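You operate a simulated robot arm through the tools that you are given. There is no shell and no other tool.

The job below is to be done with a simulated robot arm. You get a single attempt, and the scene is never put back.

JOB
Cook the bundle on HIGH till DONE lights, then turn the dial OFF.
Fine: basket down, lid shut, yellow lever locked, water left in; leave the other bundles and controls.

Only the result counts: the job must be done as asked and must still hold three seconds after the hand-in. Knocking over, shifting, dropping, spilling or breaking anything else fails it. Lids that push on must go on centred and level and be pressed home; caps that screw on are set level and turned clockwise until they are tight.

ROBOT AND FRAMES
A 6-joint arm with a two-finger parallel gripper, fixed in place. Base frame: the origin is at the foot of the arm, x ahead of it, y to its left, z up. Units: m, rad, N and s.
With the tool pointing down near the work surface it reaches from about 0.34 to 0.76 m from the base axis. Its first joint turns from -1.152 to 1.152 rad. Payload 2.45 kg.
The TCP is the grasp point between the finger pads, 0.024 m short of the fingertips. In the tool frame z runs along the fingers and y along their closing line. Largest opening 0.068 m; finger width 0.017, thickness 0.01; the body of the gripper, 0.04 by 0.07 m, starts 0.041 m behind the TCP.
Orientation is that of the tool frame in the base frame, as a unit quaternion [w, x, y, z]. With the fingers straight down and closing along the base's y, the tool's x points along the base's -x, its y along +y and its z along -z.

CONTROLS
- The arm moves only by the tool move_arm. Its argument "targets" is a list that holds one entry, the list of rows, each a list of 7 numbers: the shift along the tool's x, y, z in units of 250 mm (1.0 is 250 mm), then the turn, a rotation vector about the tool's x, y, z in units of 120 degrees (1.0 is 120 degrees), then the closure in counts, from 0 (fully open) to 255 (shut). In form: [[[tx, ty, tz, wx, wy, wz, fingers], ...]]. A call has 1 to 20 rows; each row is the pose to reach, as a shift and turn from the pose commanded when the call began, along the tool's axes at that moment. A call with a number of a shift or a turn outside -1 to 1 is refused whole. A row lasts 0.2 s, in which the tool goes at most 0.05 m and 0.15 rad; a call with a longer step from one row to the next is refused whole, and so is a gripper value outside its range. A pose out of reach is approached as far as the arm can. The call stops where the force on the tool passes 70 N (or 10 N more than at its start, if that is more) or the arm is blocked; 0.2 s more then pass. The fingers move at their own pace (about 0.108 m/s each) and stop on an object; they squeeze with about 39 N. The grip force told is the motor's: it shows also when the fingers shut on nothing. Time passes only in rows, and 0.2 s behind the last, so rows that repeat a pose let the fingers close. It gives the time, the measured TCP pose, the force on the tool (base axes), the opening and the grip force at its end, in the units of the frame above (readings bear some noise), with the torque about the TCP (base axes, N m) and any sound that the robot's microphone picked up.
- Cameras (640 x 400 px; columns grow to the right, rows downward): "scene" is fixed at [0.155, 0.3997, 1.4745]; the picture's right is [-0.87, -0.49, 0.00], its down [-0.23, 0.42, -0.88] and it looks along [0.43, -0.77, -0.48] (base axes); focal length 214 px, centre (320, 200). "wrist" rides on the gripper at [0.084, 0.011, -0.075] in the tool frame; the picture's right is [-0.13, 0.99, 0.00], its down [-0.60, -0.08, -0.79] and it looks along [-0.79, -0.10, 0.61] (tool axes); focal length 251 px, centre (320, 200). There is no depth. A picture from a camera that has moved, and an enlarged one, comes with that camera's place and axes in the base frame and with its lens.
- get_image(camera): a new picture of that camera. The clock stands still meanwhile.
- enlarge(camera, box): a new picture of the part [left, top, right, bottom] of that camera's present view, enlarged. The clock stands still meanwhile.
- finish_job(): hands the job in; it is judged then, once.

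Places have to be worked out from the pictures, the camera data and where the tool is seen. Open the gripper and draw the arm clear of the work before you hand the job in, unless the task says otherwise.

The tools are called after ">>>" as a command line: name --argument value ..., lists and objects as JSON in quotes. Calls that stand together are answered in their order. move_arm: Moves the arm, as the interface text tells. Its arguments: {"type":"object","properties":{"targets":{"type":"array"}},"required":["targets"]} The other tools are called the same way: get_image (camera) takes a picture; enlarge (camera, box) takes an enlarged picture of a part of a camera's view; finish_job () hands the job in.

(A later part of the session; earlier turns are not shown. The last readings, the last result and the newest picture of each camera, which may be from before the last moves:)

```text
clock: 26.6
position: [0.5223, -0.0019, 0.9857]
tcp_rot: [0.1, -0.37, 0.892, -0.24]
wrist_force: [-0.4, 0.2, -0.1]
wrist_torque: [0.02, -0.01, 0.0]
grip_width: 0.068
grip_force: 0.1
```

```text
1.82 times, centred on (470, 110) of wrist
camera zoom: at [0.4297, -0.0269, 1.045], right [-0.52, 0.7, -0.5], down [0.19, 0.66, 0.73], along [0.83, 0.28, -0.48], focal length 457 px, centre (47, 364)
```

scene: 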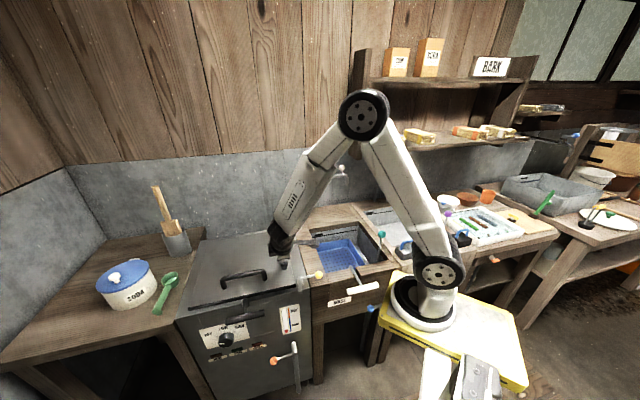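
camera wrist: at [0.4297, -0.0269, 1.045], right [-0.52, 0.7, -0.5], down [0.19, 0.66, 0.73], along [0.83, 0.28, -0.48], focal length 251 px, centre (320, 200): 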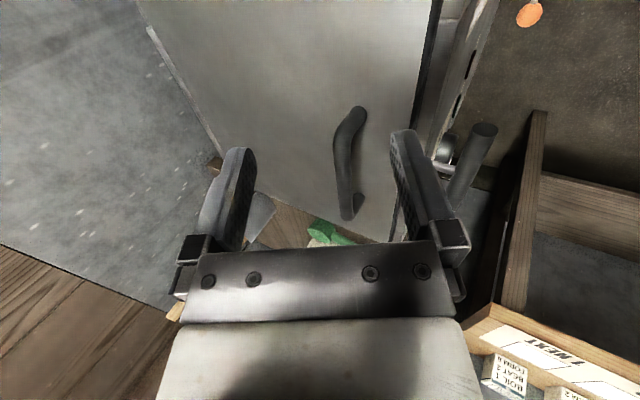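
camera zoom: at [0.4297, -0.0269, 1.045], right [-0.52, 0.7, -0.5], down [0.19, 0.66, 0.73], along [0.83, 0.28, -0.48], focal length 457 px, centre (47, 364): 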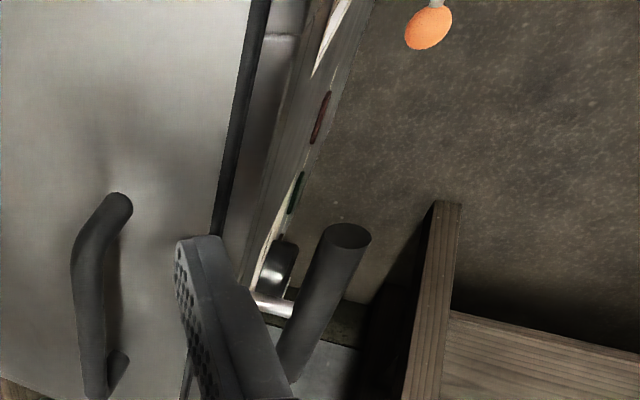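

The lid lies flat over the blocks. Triangulation puts the yellow knob at a=0.367, b=0.245, z=0.86 and the lever's pivot at a=0.380, b=0.314, with the latch plate pointing forward. I'll level the tool above the knob and look closely.

>>> move_arm --targets '[[[0.12, 0, -0.05, -0.0625, 0, 0, 0], [0.24, 0, -0.05, -0.125, 0, 0, 0], [0.36, 0, -0.05, -0.1875, 0, 0, 0], [0.48, 0, -0.05, -0.25, 0, 0, 0]]]'

>>> get_image --camera "wrist"

>>> enlarge --camera "scene" --box '[260, 240, 340, 320]'

```text
clock: 27.6
position: [0.4335, -0.0809, 0.9947]
tcp_rot: [0.001, -0.382, 0.924, 0.0]
wrist_force: [0.0, 0.1, -0.3]
wrist_torque: [-0.02, -0.02, 0.03]
grip_width: 0.068
grip_force: 0.1
```

```text
taken
camera wrist: at [0.3655, -0.1333, 1.0711], right [-0.61, 0.79, 0.0], down [0.48, 0.37, 0.79], along [0.63, 0.48, -0.61], focal length 251 px, centre (320, 200)
```

wrist: 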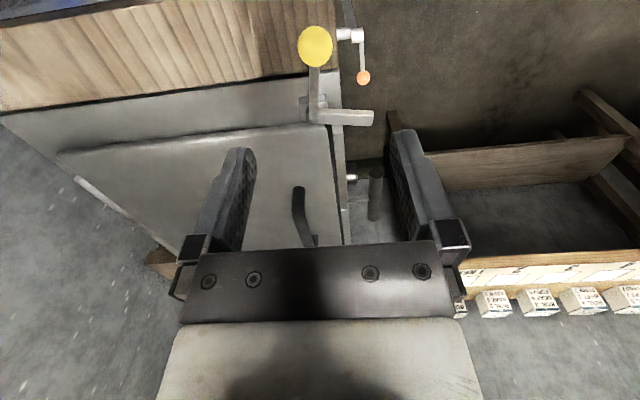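

```text
5.00 times, centred on (300, 280) of scene
camera zoom: at [0.155, 0.3998, 1.4745], right [-0.87, -0.49, 0.0], down [-0.23, 0.42, -0.88], along [0.43, -0.77, -0.48], focal length 1072 px, centre (420, -200)
```

zoom: 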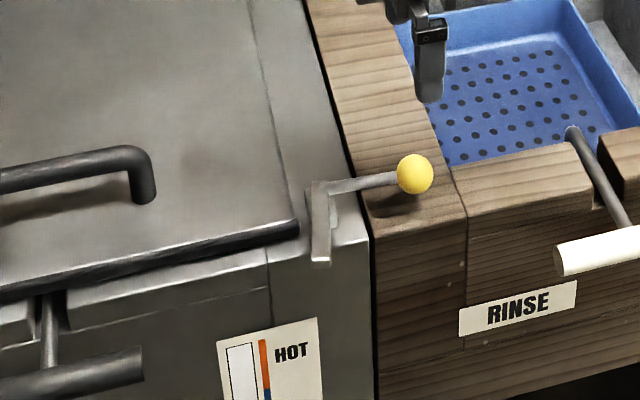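

The knob is confirmed at a=0.367, b=0.245. I'll narrow the fingers to about 4 cm and lower them to cage the knob.

>>> move_arm --targets '[[[0.018, -0.013, 0, 0, 0, 0, 105], [0.018, -0.013, 0.12, 0, 0, 0, 105], [0.018, -0.013, 0.24, 0, 0, 0, 105], [0.018, -0.013, 0.36, 0, 0, 0, 105], [0.018, -0.013, 0.44, 0, 0, 0, 105], [0.018, -0.013, 0.495, 0, 0, 0, 105]]]'

>>> get_image --camera "wrist"

>>> enlarge --camera "scene" --box '[260, 240, 340, 320]'

```text
clock: 29.0
position: [0.4325, -0.089, 0.8705]
tcp_rot: [0.001, -0.383, 0.924, 0.0]
wrist_force: [-1.1, -0.3, 0.4]
wrist_torque: [-0.01, -0.02, 0.02]
grip_width: 0.0399
grip_force: 0.1
```

```text
taken
camera wrist: at [0.3659, -0.1399, 0.9468], right [-0.61, 0.79, 0.0], down [0.48, 0.37, 0.79], along [0.63, 0.48, -0.61], focal length 251 px, centre (320, 200)
```

wrist: 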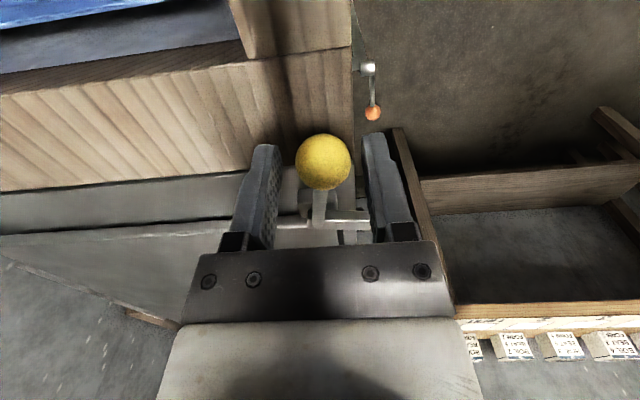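

```text
5.00 times, centred on (300, 280) of scene
camera zoom: at [0.155, 0.3997, 1.4745], right [-0.87, -0.49, 0.0], down [-0.23, 0.42, -0.88], along [0.43, -0.77, -0.48], focal length 1072 px, centre (420, -200)
```

zoom: 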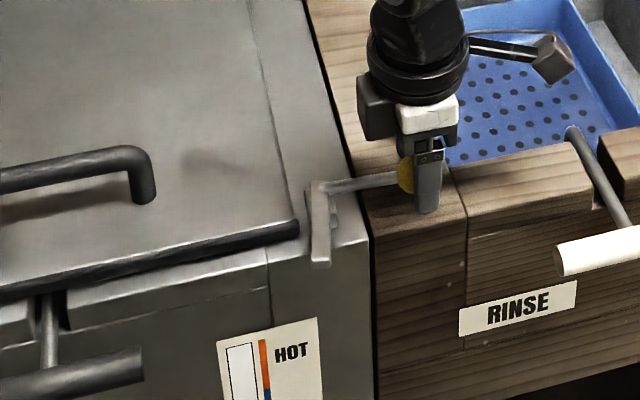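

The knob is caged. I'll swing it clockwise (seen from above) toward the front along its arc, the first 32°.

>>> move_arm --targets '[[[-0.008, 0.038, 0, 0, 0, 0.0667, 105], [-0.021, 0.075, 0, 0, 0, 0.133, 105], [-0.039, 0.11, 0, 0, 0, 0.2, 105], [-0.062, 0.142, 0, 0, 0, 0.267, 105]]]'

>>> get_image --camera "wrist"

>>> enlarge --camera "scene" --box '[260, 240, 340, 320]'

```text
clock: 30.0
position: [0.4192, -0.0519, 0.8729]
tcp_rot: [0.001, -0.112, 0.994, -0.002]
wrist_force: [-0.8, -0.1, -0.2]
wrist_torque: [0.03, -0.03, 0.0]
grip_width: 0.0399
grip_force: 0.1
```

```text
taken
camera wrist: at [0.3342, -0.0591, 0.947], right [-0.1, 1.0, 0.0], down [0.6, 0.06, 0.79], along [0.79, 0.07, -0.61], focal length 251 px, centre (320, 200)
```

wrist: 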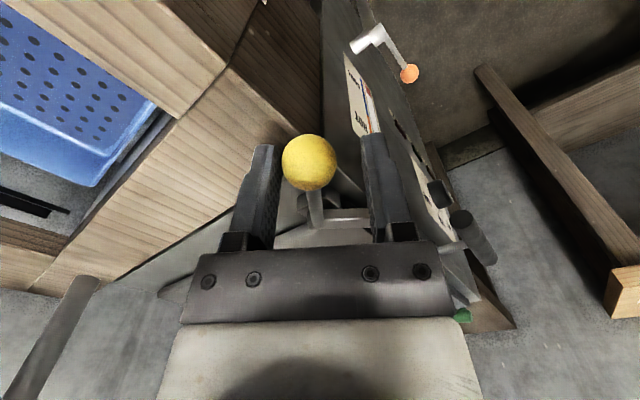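

```text
5.00 times, centred on (300, 280) of scene
camera zoom: at [0.155, 0.3997, 1.4745], right [-0.87, -0.49, 0.0], down [-0.23, 0.42, -0.88], along [0.43, -0.77, -0.48], focal length 1072 px, centre (420, -200)
```

zoom: 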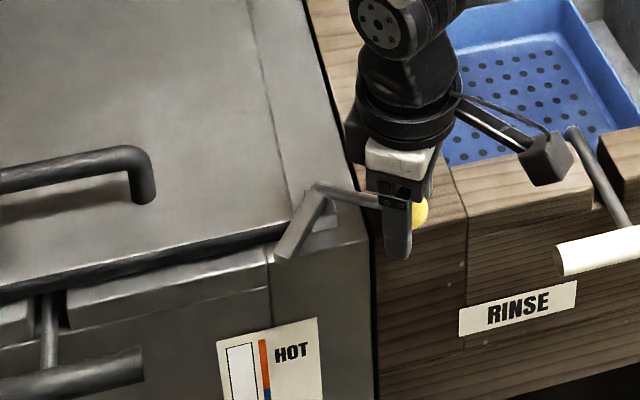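

The lever is turning as expected and its latch plate is swinging over the lid. I'll continue the arc.

>>> move_arm --targets '[[[-0.008, 0.038, 0, 0, 0, 0.0667, 105], [-0.021, 0.075, 0, 0, 0, 0.133, 105], [-0.039, 0.11, 0, 0, 0, 0.2, 105], [-0.062, 0.142, 0, 0, 0, 0.267, 105], [-0.088, 0.17, 0, 0, 0, 0.333, 105]]]'

>>> get_image --camera "wrist"

>>> enlarge --camera "scene" --box '[260, 240, 340, 320]'

```text
clock: 31.2
position: [0.4294, -0.0039, 0.8703]
tcp_rot: [0.002, 0.234, 0.972, 0.0]
wrist_force: [-0.1, -1.8, -0.2]
wrist_torque: [0.01, -0.01, -0.03]
grip_width: 0.0399
grip_force: 0.1
```

```text
taken
camera wrist: at [0.3603, 0.0447, 0.9466], right [0.57, 0.82, 0.0], down [0.5, -0.34, 0.79], along [0.66, -0.45, -0.61], focal length 251 px, centre (320, 200)
```

wrist: 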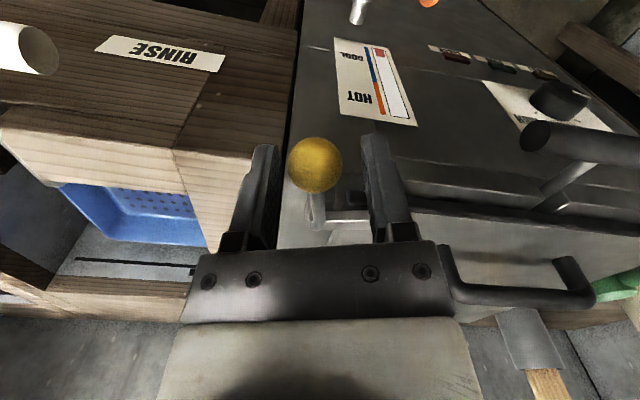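

```text
5.00 times, centred on (300, 280) of scene
camera zoom: at [0.155, 0.3997, 1.4745], right [-0.87, -0.49, 0.0], down [-0.23, 0.42, -0.88], along [0.43, -0.77, -0.48], focal length 1072 px, centre (420, -200)
```

zoom: 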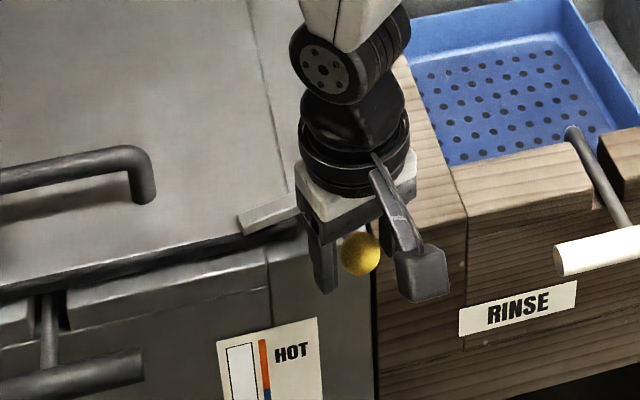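

The latch plate now lies over the lid, about 15° short. I'll continue gently to the end of travel.

>>> move_arm --targets '[[[-0.003, 0.019, 0, 0, 0, 0.033, 105], [-0.008, 0.038, 0, 0, 0, 0.0667, 105], [-0.014, 0.057, 0, 0, 0, 0.1, 105], [-0.021, 0.075, 0, 0, 0, 0.133, 105]]]'

>>> get_image --camera "wrist"

>>> enlarge --camera "scene" --box '[260, 240, 340, 320]'

```text
clock: 32.2
position: [0.4443, 0.0098, 0.8712]
tcp_rot: [0.002, 0.367, 0.93, 0.0]
wrist_force: [-1.1, -1.5, 0.1]
wrist_torque: [-0.01, 0.03, -0.02]
grip_width: 0.0408
grip_force: 0.2
```

```text
taken
camera wrist: at [0.3898, 0.0761, 0.9461], right [0.77, 0.64, 0.0], down [0.39, -0.47, 0.79], along [0.51, -0.61, -0.61], focal length 251 px, centre (320, 200)
```

wrist: 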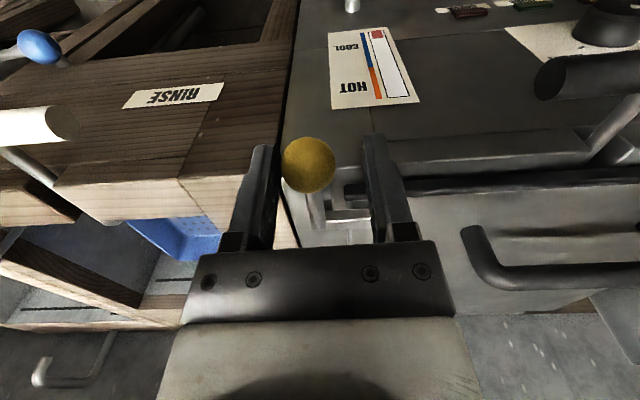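

```text
5.00 times, centred on (300, 280) of scene
camera zoom: at [0.155, 0.3997, 1.4745], right [-0.87, -0.49, 0.0], down [-0.23, 0.42, -0.88], along [0.43, -0.77, -0.48], focal length 1072 px, centre (420, -200)
```

zoom: 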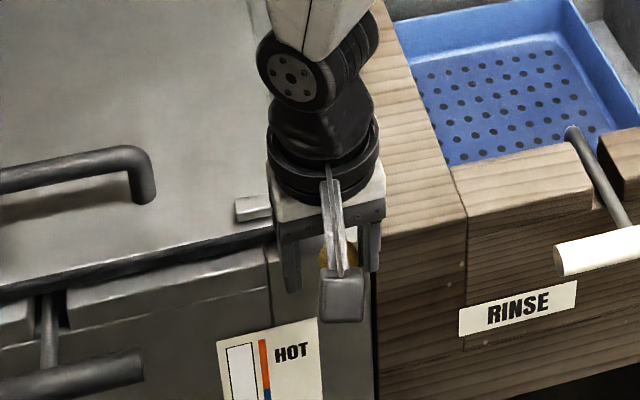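

The knob is now at about 90°. I'll push a few degrees more to find whether there is an end stop.

>>> move_arm --targets '[[[-0.002, 0.01, 0, 0, 0, 0.017, 105], [-0.004, 0.02, 0, 0, 0, 0.033, 105], [-0.006, 0.03, 0, 0, 0, 0.05, 105]]]'

>>> get_image --camera "wrist"

```text
clock: 33.0
position: [0.4487, 0.0136, 0.8711]
tcp_rot: [0.0, 0.415, 0.91, 0.0]
wrist_force: [-8.1, -14.6, -0.1]
wrist_torque: [-0.15, 0.2, 0.07]
grip_width: 0.0529
grip_force: 7.9
```

```text
taken
camera wrist: at [0.4024, 0.0852, 0.9464], right [0.83, 0.55, 0.0], down [0.34, -0.51, 0.79], along [0.44, -0.66, -0.61], focal length 251 px, centre (320, 200)
```

wrist: 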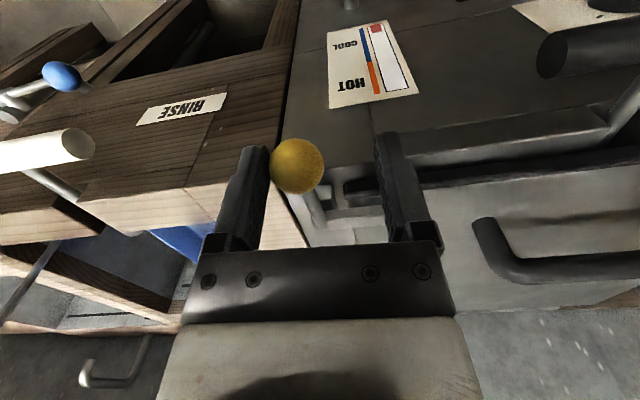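

The lever is against its end stop, with force rising to 17 N, so it is locked. I'll back off a few mm, open the fingers and lift straight up.

>>> move_arm --targets '[[[0.002, -0.02, 0, 0, 0, -0.03, 105], [0.002, -0.03, 0, 0, 0, -0.05, 60], [0.002, -0.03, 0, 0, 0, -0.05, 30], [0.002, -0.03, -0.15, 0, 0, -0.05, 0], [0.002, -0.03, -0.3, 0, 0, -0.05, 0], [0.002, -0.03, -0.45, 0, 0, -0.05, 0]]]'

>>> get_image --camera "wrist"

>>> enlarge --camera "scene" --box '[180, 240, 340, 390]'

```text
clock: 34.4
position: [0.4424, 0.0115, 0.9842]
tcp_rot: [0.0, 0.366, 0.931, 0.0]
wrist_force: [0.5, 0.3, 0.5]
wrist_torque: [-0.05, -0.02, -0.01]
grip_width: 0.0681
grip_force: 0.2
```

```text
taken
camera wrist: at [0.3897, 0.0771, 1.0589], right [0.77, 0.64, 0.0], down [0.39, -0.47, 0.79], along [0.51, -0.61, -0.61], focal length 251 px, centre (320, 200)
```

wrist: 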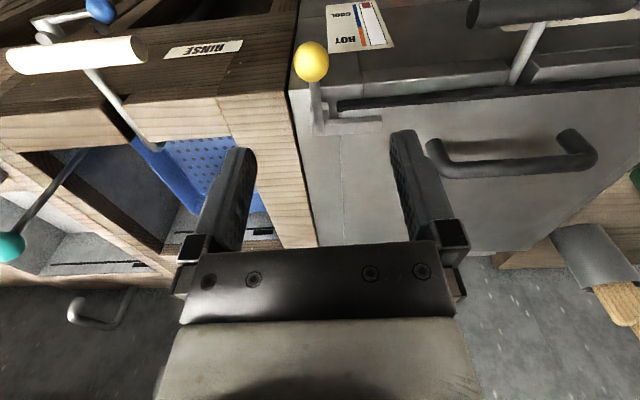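

```text
2.67 times, centred on (260, 315) of scene
camera zoom: at [0.155, 0.3997, 1.4745], right [-0.87, -0.49, 0.0], down [-0.23, 0.42, -0.88], along [0.43, -0.77, -0.48], focal length 572 px, centre (480, -107)
```

zoom: 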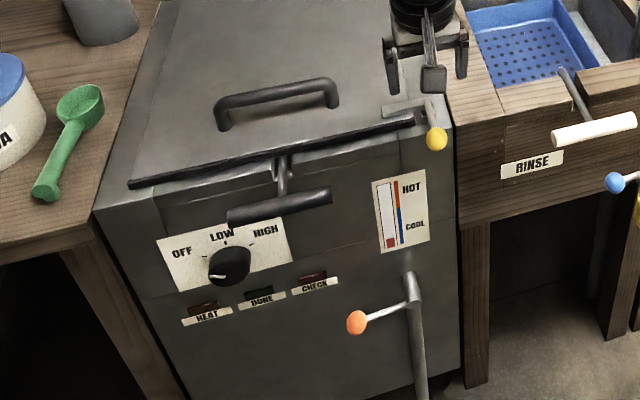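

The latch plate lies over the lid and the yellow lever is home. The dial's front is at roughly a=0.32, b=0.60, z=0.68. I'll move in front of it at a safe distance.

>>> move_arm --targets '[[[0.09, 0.16, 0, 0, 0, 0.003, 0], [0.18, 0.32, 0, 0, 0, 0.006, 0], [0.27, 0.48, 0, 0, 0, 0.009, 0], [0.36, 0.64, 0, 0, 0, 0.012, 0], [0.45, 0.8, 0, 0, 0, 0.015, 0], [0.54, 0.96, 0, 0, 0, 0.018, 0]]]'

```text
clock: 35.8
position: [0.5077, 0.2762, 0.9839]
tcp_rot: [0.002, 0.383, 0.924, -0.001]
wrist_force: [-0.2, 0.4, -0.1]
wrist_torque: [-0.01, -0.04, -0.04]
grip_width: 0.068
grip_force: 0.1
```

At a=0.164, b=0.554. I'll pitch the tool to horizontal, pointing at the panel, while descending.

>>> move_arm --targets '[[[0, 0.015, 0.08, 0, -0.068, 0, 0], [0, 0.03, 0.16, 0, -0.136, 0, 0], [0, 0.045, 0.24, 0, -0.204, 0, 0], [0, 0.06, 0.32, 0, -0.272, 0, 0], [0, 0.075, 0.4, 0, -0.34, 0, 0], [0, 0.09, 0.48, 0, -0.408, 0, 0], [0, 0.105, 0.56, 0, -0.476, 0, 0], [0, 0.12, 0.64, 0, -0.544, 0, 0], [0, 0.135, 0.72, 0, -0.612, 0, 0], [0, 0.15, 0.8, 0, -0.68, 0, 0], [0, 0.16, 0.9, 0, -0.75, 0, 0]]]'

>>> get_image --camera "wrist"

>>> get_image --camera "scene"

```text
clock: 38.2
position: [0.5334, 0.2997, 0.7514]
tcp_rot: [0.652, 0.258, 0.654, -0.283]
wrist_force: [2.5, 3.1, 1.6]
wrist_torque: [0.21, 0.1, -0.23]
grip_width: 0.0681
grip_force: 0.0
```

```text
taken
camera wrist: at [0.4866, 0.3584, 0.6668], right [0.7, 0.7, 0.1], down [-0.61, 0.53, 0.6], along [0.37, -0.48, 0.8], focal length 251 px, centre (320, 200)
```

wrist: 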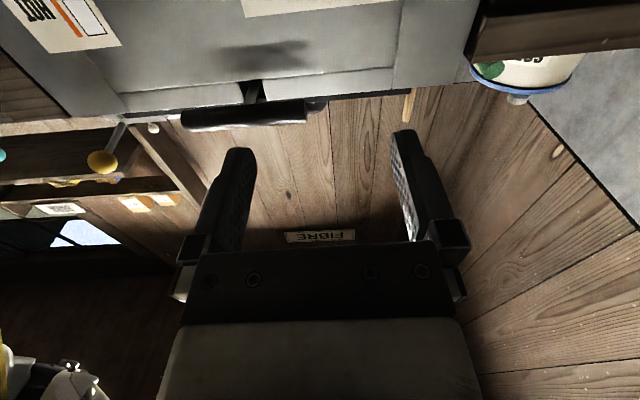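

```text
taken
```

scene: 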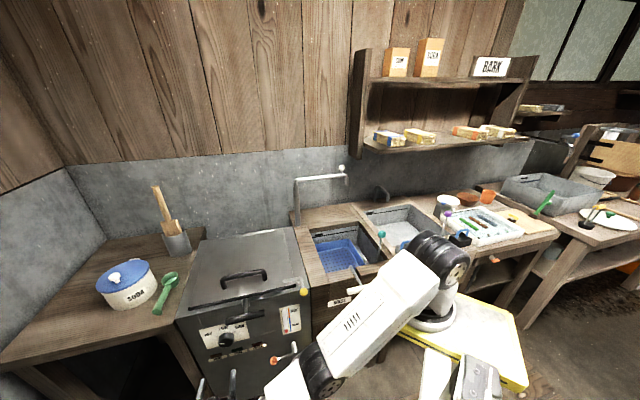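

The tool is now horizontal. A small residual force shows, so I'll wait briefly to see whether it persists.

>>> move_arm --targets '[[[0, 0, 0, 0, 0, 0, 0], [0, 0, 0, 0, 0, 0, 0]]]'

>>> enlarge --camera "scene" --box '[190, 280, 310, 380]'

```text
clock: 38.8
position: [0.538, 0.3047, 0.7586]
tcp_rot: [0.654, 0.271, 0.653, -0.271]
wrist_force: [0.4, 0.1, -0.2]
wrist_torque: [0.02, -0.01, 0.02]
grip_width: 0.0679
grip_force: 0.0
```

```text
4.00 times, centred on (250, 330) of scene
camera zoom: at [0.155, 0.3997, 1.4745], right [-0.87, -0.49, 0.0], down [-0.23, 0.42, -0.88], along [0.43, -0.77, -0.48], focal length 858 px, centre (600, -320)
```

zoom: 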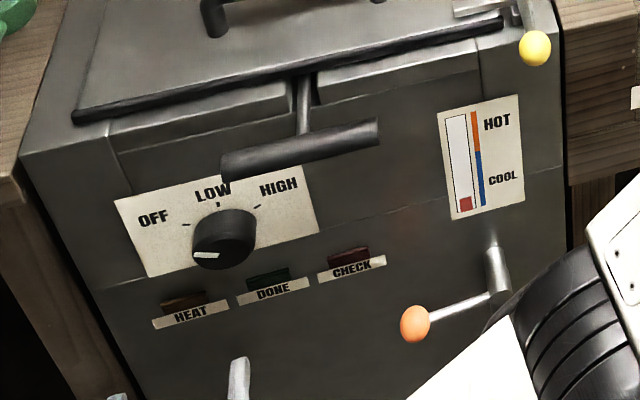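

Settled at a=0.165, b=0.596, z=0.759 with no force. The dial centre works out to b≈0.598, z≈0.677, diameter 5.3 cm, protruding about 2.5 cm. I'll lower to dial height and look.

>>> move_arm --targets '[[[0.11, 0, 0, 0, 0, 0, 0], [0.22, 0, 0, 0, 0, 0, 0], [0.326, 0, 0, 0, 0, 0, 0], [0.326, 0, 0, 0, 0, 0, 0], [0.326, 0, 0, 0, 0, 0, 0]]]'

>>> get_image --camera "wrist"

>>> enlarge --camera "wrist" --box '[220, 0, 440, 140]'

```text
clock: 40.0
position: [0.5247, 0.2878, 0.7325]
tcp_rot: [0.654, 0.27, 0.653, -0.27]
wrist_force: [0.8, -0.3, 0.6]
wrist_torque: [-0.03, -0.01, -0.05]
grip_width: 0.068
grip_force: 0.2
out of reach, approached as far as the arm can: row 1, 2, 3, 4, 5
```

```text
taken
camera wrist: at [0.48, 0.3485, 0.648], right [0.7, 0.7, 0.13], down [-0.62, 0.51, 0.6], along [0.36, -0.5, 0.79], focal length 251 px, centre (320, 200)
```

wrist: 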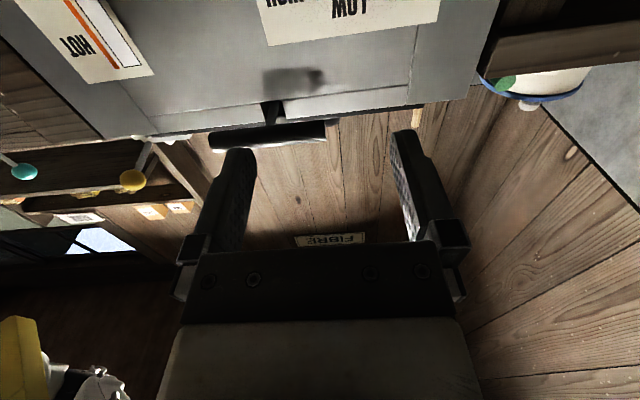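

```text
2.86 times, centred on (330, 70) of wrist
camera zoom: at [0.48, 0.3485, 0.648], right [0.7, 0.7, 0.13], down [-0.62, 0.51, 0.6], along [0.36, -0.5, 0.79], focal length 718 px, centre (291, 571)
```

zoom: 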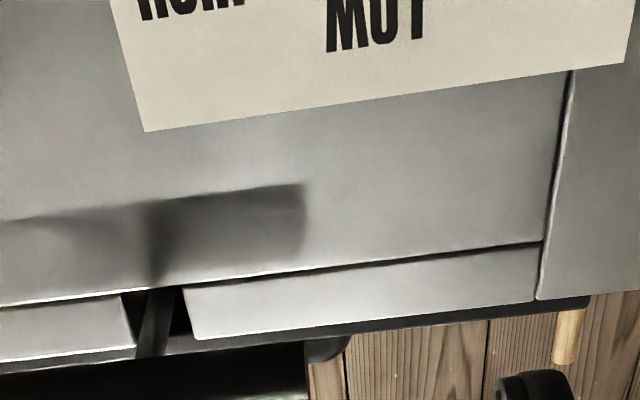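

Dial height isn't reachable from this far back. I'll move closer to the panel, where the geometry may allow it, and see what the arm reaches.

>>> move_arm --targets '[[[0, 0, 0.1, 0, 0, 0, 0], [0, 0, 0.2, 0, 0, 0, 0], [0, 0, 0.28, 0, 0, 0, 0], [0, 0, 0.28, 0, 0, 0, 0]]]'

>>> get_image --camera "scene"

```text
clock: 41.0
position: [0.5738, 0.2379, 0.7323]
tcp_rot: [0.654, 0.271, 0.652, -0.271]
wrist_force: [0.4, -0.3, 0.0]
wrist_torque: [0.01, 0.0, 0.01]
grip_width: 0.0678
grip_force: 0.1
```

```text
taken
```

scene: 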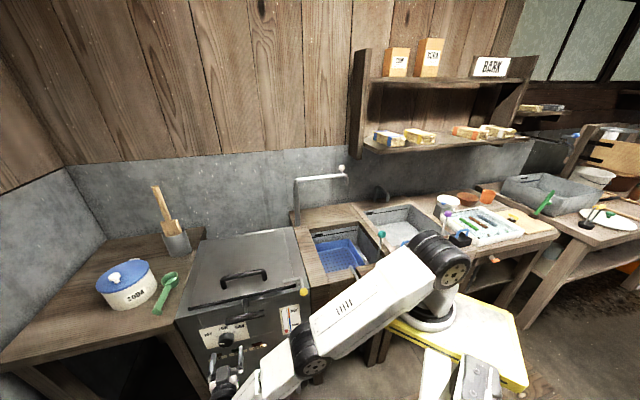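

Closer in it's fine (a=0.2375, b=0.574, z=0.732). I'll now try lowering to dial height and shifting left.

>>> move_arm --targets '[[[0.07, 0.032, 0, 0, 0, 0, 0], [0.14, 0.064, 0, 0, 0, 0, 0], [0.22, 0.096, 0, 0, 0, 0, 0], [0.22, 0.096, 0, 0, 0, 0, 0]]]'

>>> get_image --camera "wrist"

>>> get_image --camera "scene"

```text
clock: 42.0
position: [0.5696, 0.2335, 0.7164]
tcp_rot: [0.654, 0.272, 0.652, -0.271]
wrist_force: [0.9, 0.7, 0.0]
wrist_torque: [0.03, 0.0, 0.01]
grip_width: 0.068
grip_force: 0.1
out of reach, approached as far as the arm can: row 1, 2, 3, 4
```

```text
taken
camera wrist: at [0.5254, 0.2955, 0.633], right [0.7, 0.7, 0.13], down [-0.62, 0.51, 0.6], along [0.36, -0.5, 0.79], focal length 251 px, centre (320, 200)
```

wrist: 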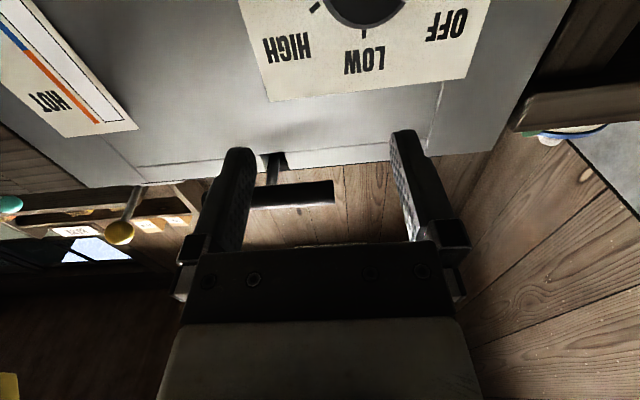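

```text
taken
```

scene: 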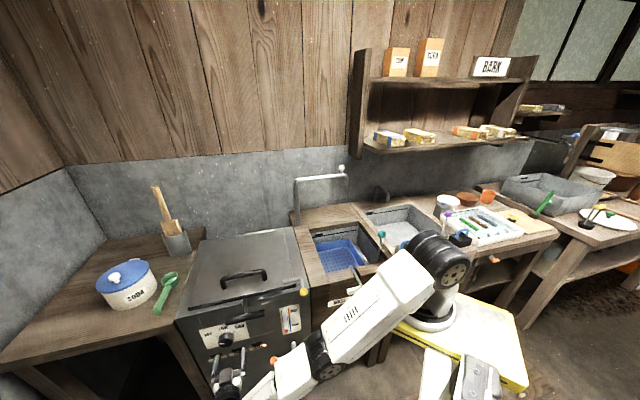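

Reach with a fully horizontal tool is limited. I'll tilt the tool 35° downward so the wrist stays higher and nearer, then try again; the dial can be turned about its own axis with the tilted hand.

>>> move_arm --targets '[[[0, 0, 0, 0, 0.06, 0, 0], [0, 0, 0, 0, 0.12, 0, 0], [0, 0, 0, 0, 0.18, 0, 0], [0, 0, 0, 0, 0.24, 0, 0], [0, 0, 0, 0, 0.2917, 0, 0], [0, 0, 0, 0, 0.2917, 0, 0]]]'

```text
clock: 43.4
position: [0.5694, 0.2331, 0.7167]
tcp_rot: [0.426, 0.341, 0.819, -0.177]
wrist_force: [0.2, -0.2, 0.6]
wrist_torque: [0.0, 0.01, 0.0]
grip_width: 0.0679
grip_force: 0.0
```

Tilted 35° with the position held. Now I'll try the pre-grasp point a=0.265, b=0.598, z=0.677.

>>> move_arm --targets '[[[0.023, 0.041, 0.06, 0, 0, 0, 0], [0.046, 0.081, 0.12, 0, 0, 0, 0], [0.069, 0.122, 0.18, 0, 0, 0, 0], [0.069, 0.122, 0.18, 0, 0, 0, 0]]]'

>>> get_image --camera "wrist"

>>> get_image --camera "scene"

```text
clock: 44.4
position: [0.6095, 0.2358, 0.6774]
tcp_rot: [0.427, 0.34, 0.819, -0.178]
wrist_force: [-0.4, 0.3, -1.1]
wrist_torque: [0.02, 0.01, 0.01]
grip_width: 0.068
grip_force: 0.0
```

```text
taken
camera wrist: at [0.5407, 0.3216, 0.6522], right [0.75, 0.65, 0.11], down [-0.27, 0.16, 0.95], along [0.6, -0.74, 0.3], focal length 251 px, centre (320, 200)
```

wrist: 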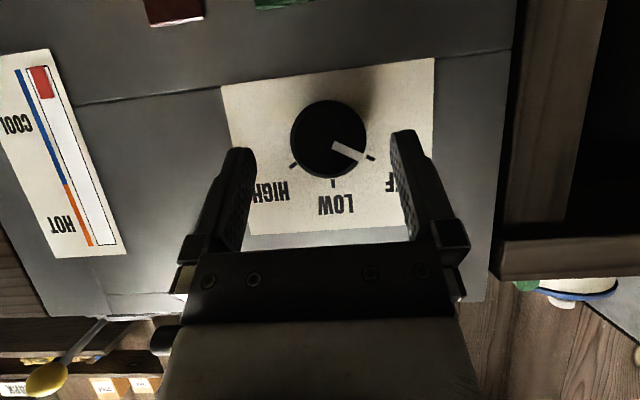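

```text
taken
```

scene: 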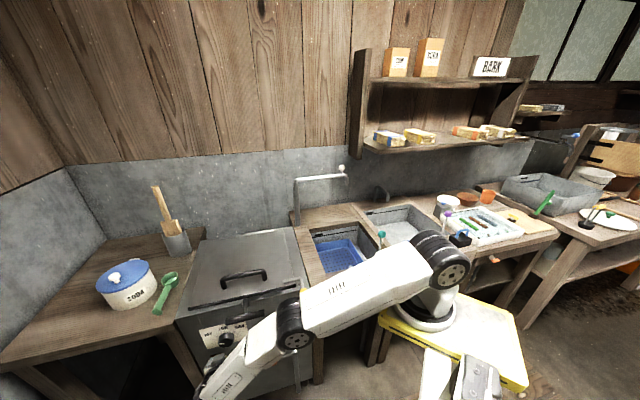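

Reachable, and the picture is sharp: the mark is at OFF, the ticks are at ±60° around LOW, and the knob centre refines to b=0.6016, z=0.665. I'll align and slide the open fingers over the knob.

>>> move_arm --targets '[[[0.041, 0.016, 0.028, 0, 0, 0, 0], [0.011, 0.016, 0.071, 0, 0, 0, 0], [-0.02, 0.016, 0.115, 0, 0, 0, 0], [-0.05, 0.016, 0.158, 0, 0, 0, 0], [-0.08, 0.016, 0.201, 0, 0, 0, 0], [-0.08, 0.016, 0.201, 0, 0, 0, 0]]]'

>>> get_image --camera "wrist"

>>> get_image --camera "scene"

```text
clock: 45.8
position: [0.6501, 0.2021, 0.6662]
tcp_rot: [0.427, 0.34, 0.819, -0.177]
wrist_force: [-0.4, -0.5, 0.2]
wrist_torque: [0.0, -0.01, -0.02]
grip_width: 0.0679
grip_force: 0.0
```

```text
taken
camera wrist: at [0.5807, 0.2875, 0.6407], right [0.75, 0.65, 0.11], down [-0.27, 0.16, 0.95], along [0.6, -0.74, 0.3], focal length 251 px, centre (320, 200)
```

wrist: 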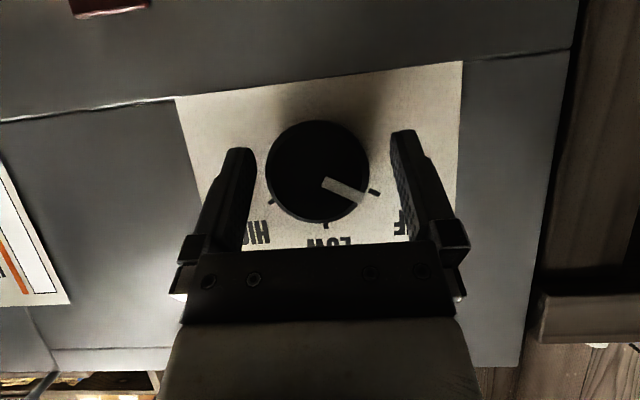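

```text
taken
```

scene: 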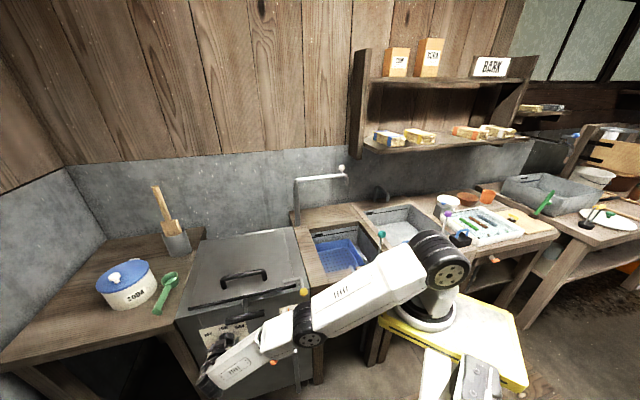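

The fingers flank the knob; its front is at about a=0.325 and the panel at about 0.352. I'll go 6 mm deeper and close on it.

>>> move_arm --targets '[[[-0.014, -0.003, 0.02, 0, 0, 0, 0], [-0.014, -0.003, 0.02, 0, 0, 0, 255], [-0.014, -0.003, 0.02, 0, 0, 0, 255], [-0.014, -0.003, 0.02, 0, 0, 0, 255]]]'

>>> get_image --camera "wrist"

```text
clock: 46.8
position: [0.652, 0.1957, 0.6639]
tcp_rot: [0.427, 0.34, 0.819, -0.178]
wrist_force: [-12.4, -8.4, 4.9]
wrist_torque: [-0.07, -0.09, -0.32]
grip_width: 0.0513
grip_force: 45.0
```

```text
taken
camera wrist: at [0.5834, 0.2816, 0.6397], right [0.76, 0.65, 0.1], down [-0.27, 0.16, 0.95], along [0.6, -0.75, 0.3], focal length 251 px, centre (320, 200)
```

wrist: 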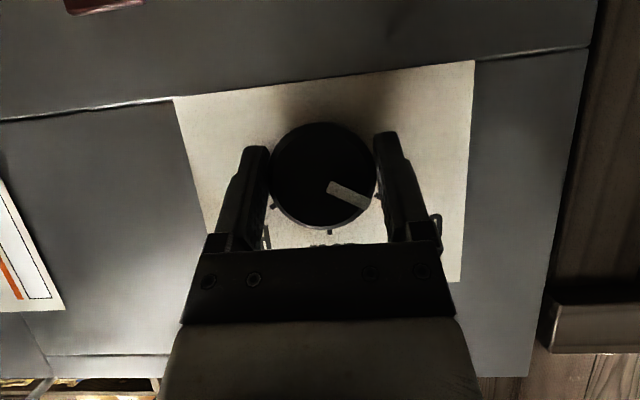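

Gripped (51 mm). The lateral force says the knob is about 3 mm to the right of where I aimed, so I'll shift that way and turn clockwise 30° about the dial axis.

>>> move_arm --targets '[[[0, -0.012, 0, 0, 0, 0, 255], [0, -0.012, 0, -0.0359, 0, 0.0512, 255], [0, -0.012, 0, -0.0718, 0, 0.1024, 255], [0, -0.012, 0, -0.1077, 0, 0.1536, 255], [0, -0.012, 0, -0.1435, 0, 0.2048, 255]]]'

>>> get_image --camera "wrist"

```text
clock: 48.0
position: [0.6612, 0.2129, 0.6446]
tcp_rot: [0.491, 0.43, 0.756, 0.044]
wrist_force: [-11.9, 37.7, -49.8]
wrist_torque: [0.83, 0.08, 0.56]
grip_width: 0.0
grip_force: 23.9
out of reach, approached as far as the arm can: row 5
```

```text
taken
camera wrist: at [0.597, 0.3056, 0.6298], right [0.62, 0.53, 0.58], down [-0.58, -0.19, 0.79], along [0.53, -0.83, 0.19], focal length 251 px, centre (320, 200)
```

wrist: 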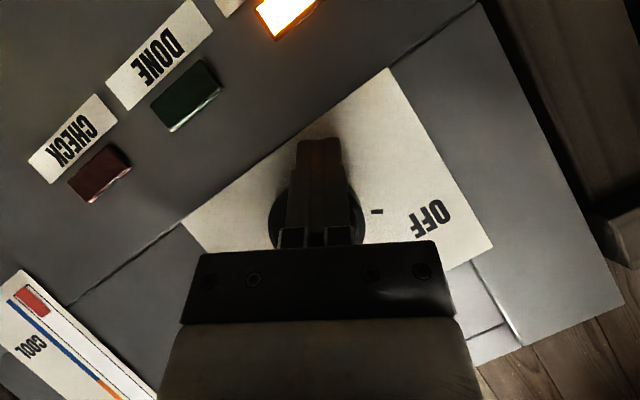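

The fingers slipped off the knob when the arm hit a reach limit; the HEAT light is on, so the dial did move. I'll back straight out along the dial axis.

>>> move_arm --targets '[[[0.04, 0, -0.057, 0, 0, 0, 255], [0.09, 0, -0.128, 0, 0, 0, 255], [0.138, 0, -0.197, 0, 0, 0, 200], [0.161, 0, -0.23, 0, 0, 0, 0], [0.161, 0, -0.23, 0, 0, 0, 0]]]'

>>> get_image --camera "wrist"

>>> get_image --camera "scene"

```text
clock: 48.3
position: [0.6632, 0.2168, 0.6497]
tcp_rot: [0.494, 0.435, 0.751, 0.049]
wrist_force: [1.3, 6.8, -6.7]
wrist_torque: [0.1, 0.05, 0.02]
grip_width: 0.0
grip_force: 23.9
stopped in row 1: the force on the tool passed its limit at 82 N (the readings are from after the stop); the commanded pose is now the measured one
```

```text
taken
camera wrist: at [0.5999, 0.3107, 0.6356], right [0.62, 0.52, 0.59], down [-0.59, -0.19, 0.79], along [0.52, -0.83, 0.19], focal length 251 px, centre (320, 200)
```

wrist: 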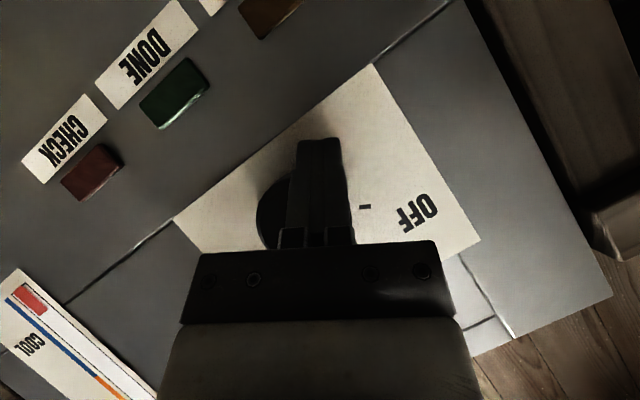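

```text
taken
```

scene: 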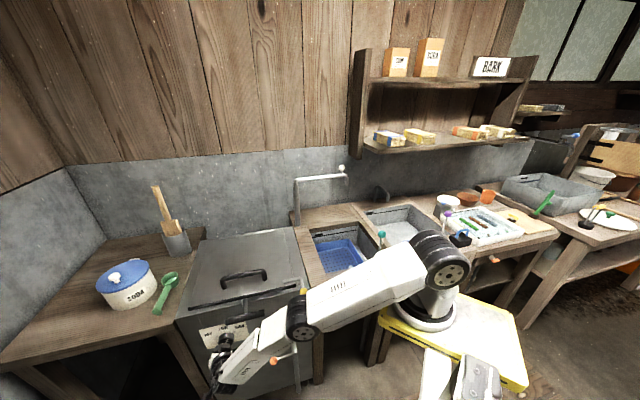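

HEAT is off again: the drag carried the dial back. The closed fingers are beside the knob at lower left with little force now, so I'll retreat along the dial axis.

>>> move_arm --targets '[[[0.02, 0, -0.03, 0, 0, 0, 255], [0.05, 0, -0.07, 0, 0, 0, 255], [0.09, 0, -0.128, 0, 0, 0, 255], [0.138, 0, -0.197, 0, 0, 0, 200], [0.161, 0, -0.23, 0, 0, 0, 0], [0.161, 0, -0.23, 0, 0, 0, 0]]]'

>>> get_image --camera "wrist"

>>> get_image --camera "scene"

```text
clock: 49.7
position: [0.6185, 0.2718, 0.6484]
tcp_rot: [0.495, 0.434, 0.751, 0.047]
wrist_force: [-0.1, -0.3, -1.0]
wrist_torque: [-0.02, 0.02, 0.0]
grip_width: 0.068
grip_force: 0.1
out of reach, approached as far as the arm can: row 2, 3, 4, 5, 6
```

```text
taken
camera wrist: at [0.5549, 0.3648, 0.633], right [0.62, 0.52, 0.59], down [-0.59, -0.18, 0.79], along [0.52, -0.83, 0.19], focal length 251 px, centre (320, 200)
```

wrist: 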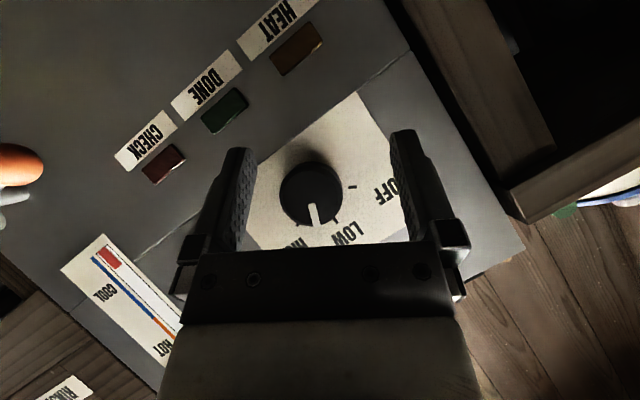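

```text
taken
```

scene: 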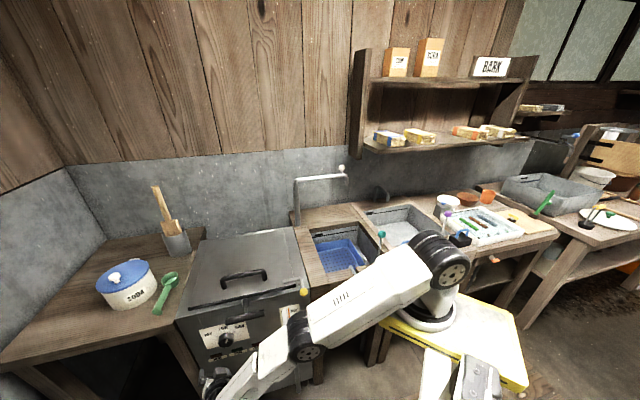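

Clear of the dial now. Its mark sits about halfway between LOW and HIGH, and HEAT is unlit. I'll bring the hand back upright in front of the dial, then use a steeper tilt so there's room to turn.

>>> move_arm --targets '[[[-0.03, -0.009, -0.016, 0.0287, 0, -0.041, 0], [-0.06, -0.018, -0.032, 0.0574, 0, -0.082, 0], [-0.09, -0.027, -0.048, 0.0861, 0, -0.1229, 0], [-0.12, -0.036, -0.064, 0.1148, 0, -0.1638, 0], [-0.146, -0.044, -0.078, 0.1435, 0, -0.2048, 0], [-0.146, -0.044, -0.078, 0.1435, 0, -0.2048, 0]]]'

>>> get_image --camera "wrist"

```text
clock: 51.1
position: [0.6013, 0.2459, 0.6772]
tcp_rot: [0.423, 0.335, 0.824, -0.171]
wrist_force: [-0.1, -0.9, -0.9]
wrist_torque: [0.01, 0.02, 0.02]
grip_width: 0.0681
grip_force: 0.0
```

```text
taken
camera wrist: at [0.5305, 0.3308, 0.6542], right [0.75, 0.66, 0.11], down [-0.26, 0.15, 0.95], along [0.61, -0.74, 0.28], focal length 251 px, centre (320, 200)
```

wrist: 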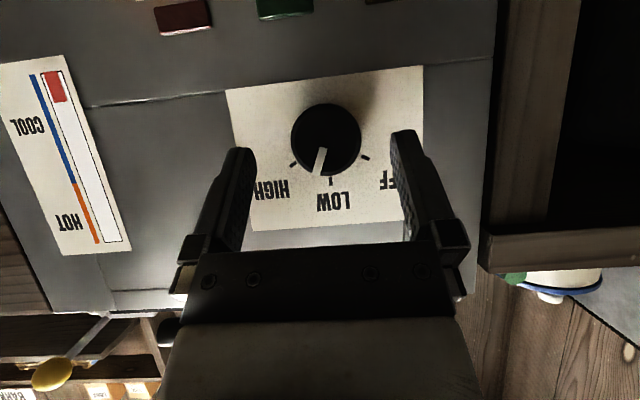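

The view agrees: mark about 20–30° past LOW. I'll tilt a further 10° down here first.

>>> move_arm --targets '[[[0, 0, 0, 0, 0.0417, 0, 0], [0, 0, 0, 0, 0.0833, 0, 0], [0, 0, 0, 0, 0.0833, 0, 0]]]'

```text
clock: 51.9
position: [0.6015, 0.2463, 0.6775]
tcp_rot: [0.349, 0.349, 0.858, -0.14]
wrist_force: [0.6, 0.1, 0.7]
wrist_torque: [0.01, 0.01, 0.01]
grip_width: 0.0678
grip_force: 0.1
```

Tilt is now 45.7°. Next I align to the dial height and slide over the knob again.

>>> move_arm --targets '[[[0.035, 0, 0.036, 0, 0, 0, 0], [-0.005, 0, 0.075, 0, 0, 0, 0], [-0.045, 0, 0.114, 0, 0, 0, 0], [-0.085, 0, 0.153, 0, 0, 0, 0], [-0.125, 0, 0.192, 0, 0, 0, 0], [-0.165, 0, 0.231, 0, 0, 0, 0], [-0.165, 0, 0.231, 0, 0, 0, 0]]]'

>>> get_image --camera "wrist"

```text
clock: 53.5
position: [0.6515, 0.1976, 0.6637]
tcp_rot: [0.35, 0.348, 0.858, -0.141]
wrist_force: [-0.2, 0.0, -0.2]
wrist_torque: [0.02, 0.04, 0.0]
grip_width: 0.0677
grip_force: 0.0
```

```text
taken
camera wrist: at [0.5793, 0.2842, 0.6596], right [0.76, 0.65, 0.09], down [-0.14, 0.03, 0.99], along [0.64, -0.76, 0.11], focal length 251 px, centre (320, 200)
```

wrist: 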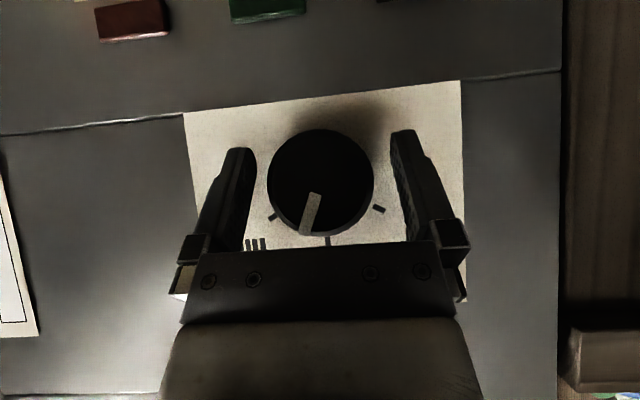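

Well centred. The mark is about 16° past LOW, so HIGH needs about 44° more. With the fingers open, I'll pre-rotate -45° about the dial axis and check the arm can reach that.

>>> move_arm --targets '[[[0, 0, 0, 0.0448, 0, -0.0436, 0], [0, 0, 0, 0.0895, 0, -0.0873, 0], [0, 0, 0, 0.134, 0, -0.131, 0], [0, 0, 0, 0.179, 0, -0.1745, 0], [0, 0, 0, 0.179, 0, -0.1745, 0]]]'

>>> get_image --camera "wrist"

>>> get_image --camera "scene"

```text
clock: 54.3
position: [0.6448, 0.1991, 0.685]
tcp_rot: [0.301, 0.284, 0.874, -0.256]
wrist_force: [8.8, 7.5, -6.7]
wrist_torque: [0.15, 0.06, 0.05]
grip_width: 0.068
grip_force: 0.1
out of reach, approached as far as the arm can: row 2, 3
stopped in row 3: the force on the tool passed its limit at 93 N (the readings are from after the stop); the commanded pose is now the measured one
```

```text
taken
camera wrist: at [0.5676, 0.2822, 0.6772], right [0.73, 0.66, -0.19], down [0.04, 0.23, 0.97], along [0.68, -0.72, 0.14], focal length 251 px, centre (320, 200)
```

wrist: 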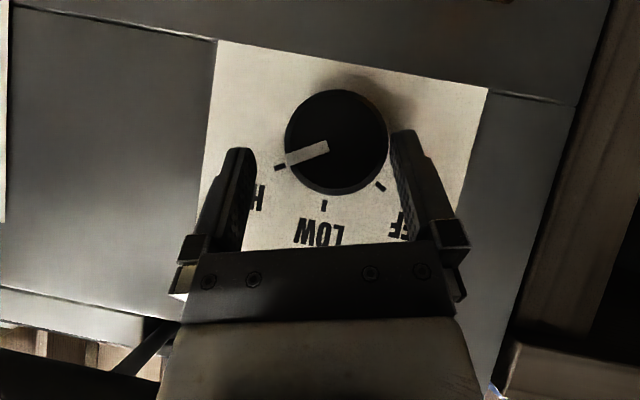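

```text
taken
```

scene: 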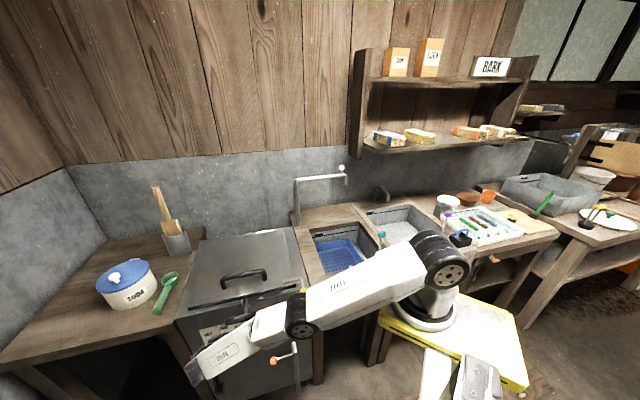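

By good luck the finger pushed the dial as the arm drifted, and the mark now points at HIGH. I'll free the touching finger sideways (+l 6 mm) and back straight out along the dial axis without turning the dial.

>>> move_arm --targets '[[[-0.003, 0.012, -0.002, 0, 0, 0, 0], [-0.005, 0.023, -0.004, 0, 0, 0, 0], [0.045, 0.025, -0.054, 0, 0, 0, 0], [0.09, 0.028, -0.1, 0, 0, 0, 0], [0.137, 0.031, -0.145, 0, 0, 0, 0]]]'

>>> get_image --camera "wrist"

>>> get_image --camera "scene"

```text
clock: 55.5
position: [0.6118, 0.2364, 0.6848]
tcp_rot: [0.299, 0.285, 0.873, -0.258]
wrist_force: [0.1, -0.1, 0.3]
wrist_torque: [0.04, -0.04, 0.01]
grip_width: 0.0684
grip_force: 0.0
out of reach, approached as far as the arm can: row 1, 2
```

```text
taken
camera wrist: at [0.5354, 0.3203, 0.6776], right [0.73, 0.66, -0.19], down [0.05, 0.23, 0.97], along [0.68, -0.72, 0.14], focal length 251 px, centre (320, 200)
```

wrist: 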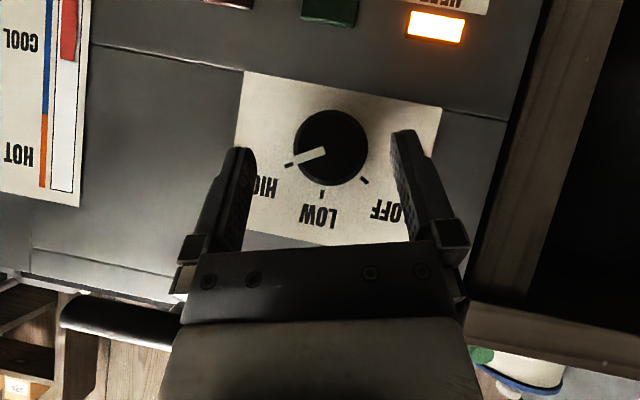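

```text
taken
```

scene: 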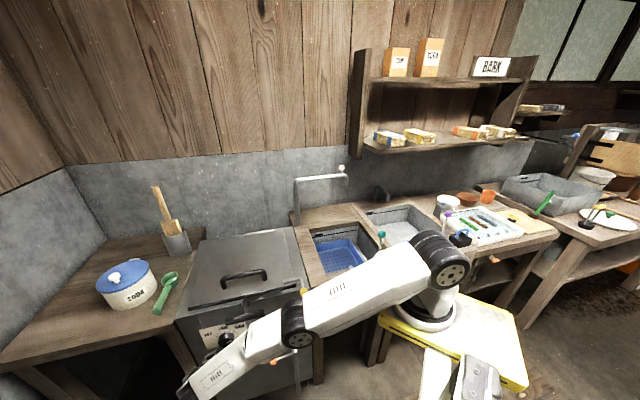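

HEAT is lit and the dial is at HIGH. While it cooks I'll work out the return: the last move showed that a finger sliding up along the knob's left side turned it clockwise with no slip, so pressing a closed finger there and moving down will turn it back to OFF. I'll take up a steeper, well-reachable pose to the left, out of contact.

>>> move_arm --targets '[[[-0.004, 0.04, -0.053, -0.021, 0.041, 0.018, 0], [-0.008, 0.08, -0.106, -0.042, 0.081, 0.035, 0], [-0.012, 0.12, -0.158, -0.064, 0.122, 0.053, 0], [-0.016, 0.16, -0.211, -0.085, 0.162, 0.07, 0], [-0.02, 0.199, -0.264, -0.106, 0.203, 0.088, 0], [-0.02, 0.199, -0.264, -0.106, 0.203, 0.088, 255], [-0.02, 0.199, -0.264, -0.106, 0.203, 0.088, 255]]]'

>>> get_image --camera "wrist"

>>> get_image --camera "scene"

```text
clock: 57.1
position: [0.6229, 0.3119, 0.7187]
tcp_rot: [0.161, 0.376, 0.91, -0.065]
wrist_force: [-0.4, 0.4, 0.8]
wrist_torque: [0.0, -0.01, 0.0]
grip_width: 0.0001
grip_force: 24.3
```

```text
taken
camera wrist: at [0.5565, 0.3938, 0.7612], right [0.79, 0.62, 0.05], down [0.15, -0.27, 0.95], along [0.6, -0.74, -0.3], focal length 251 px, centre (320, 200)
```

wrist: 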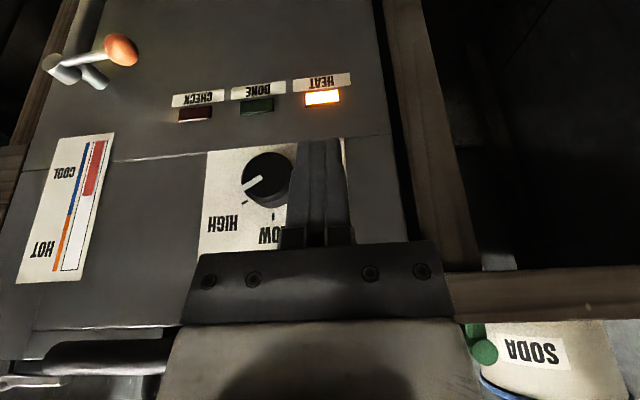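

```text
taken
```

scene: 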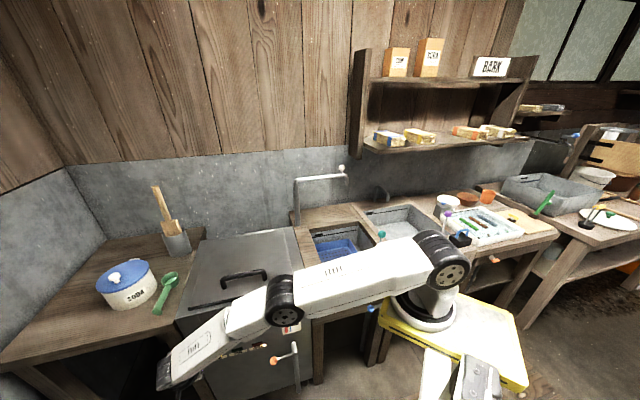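

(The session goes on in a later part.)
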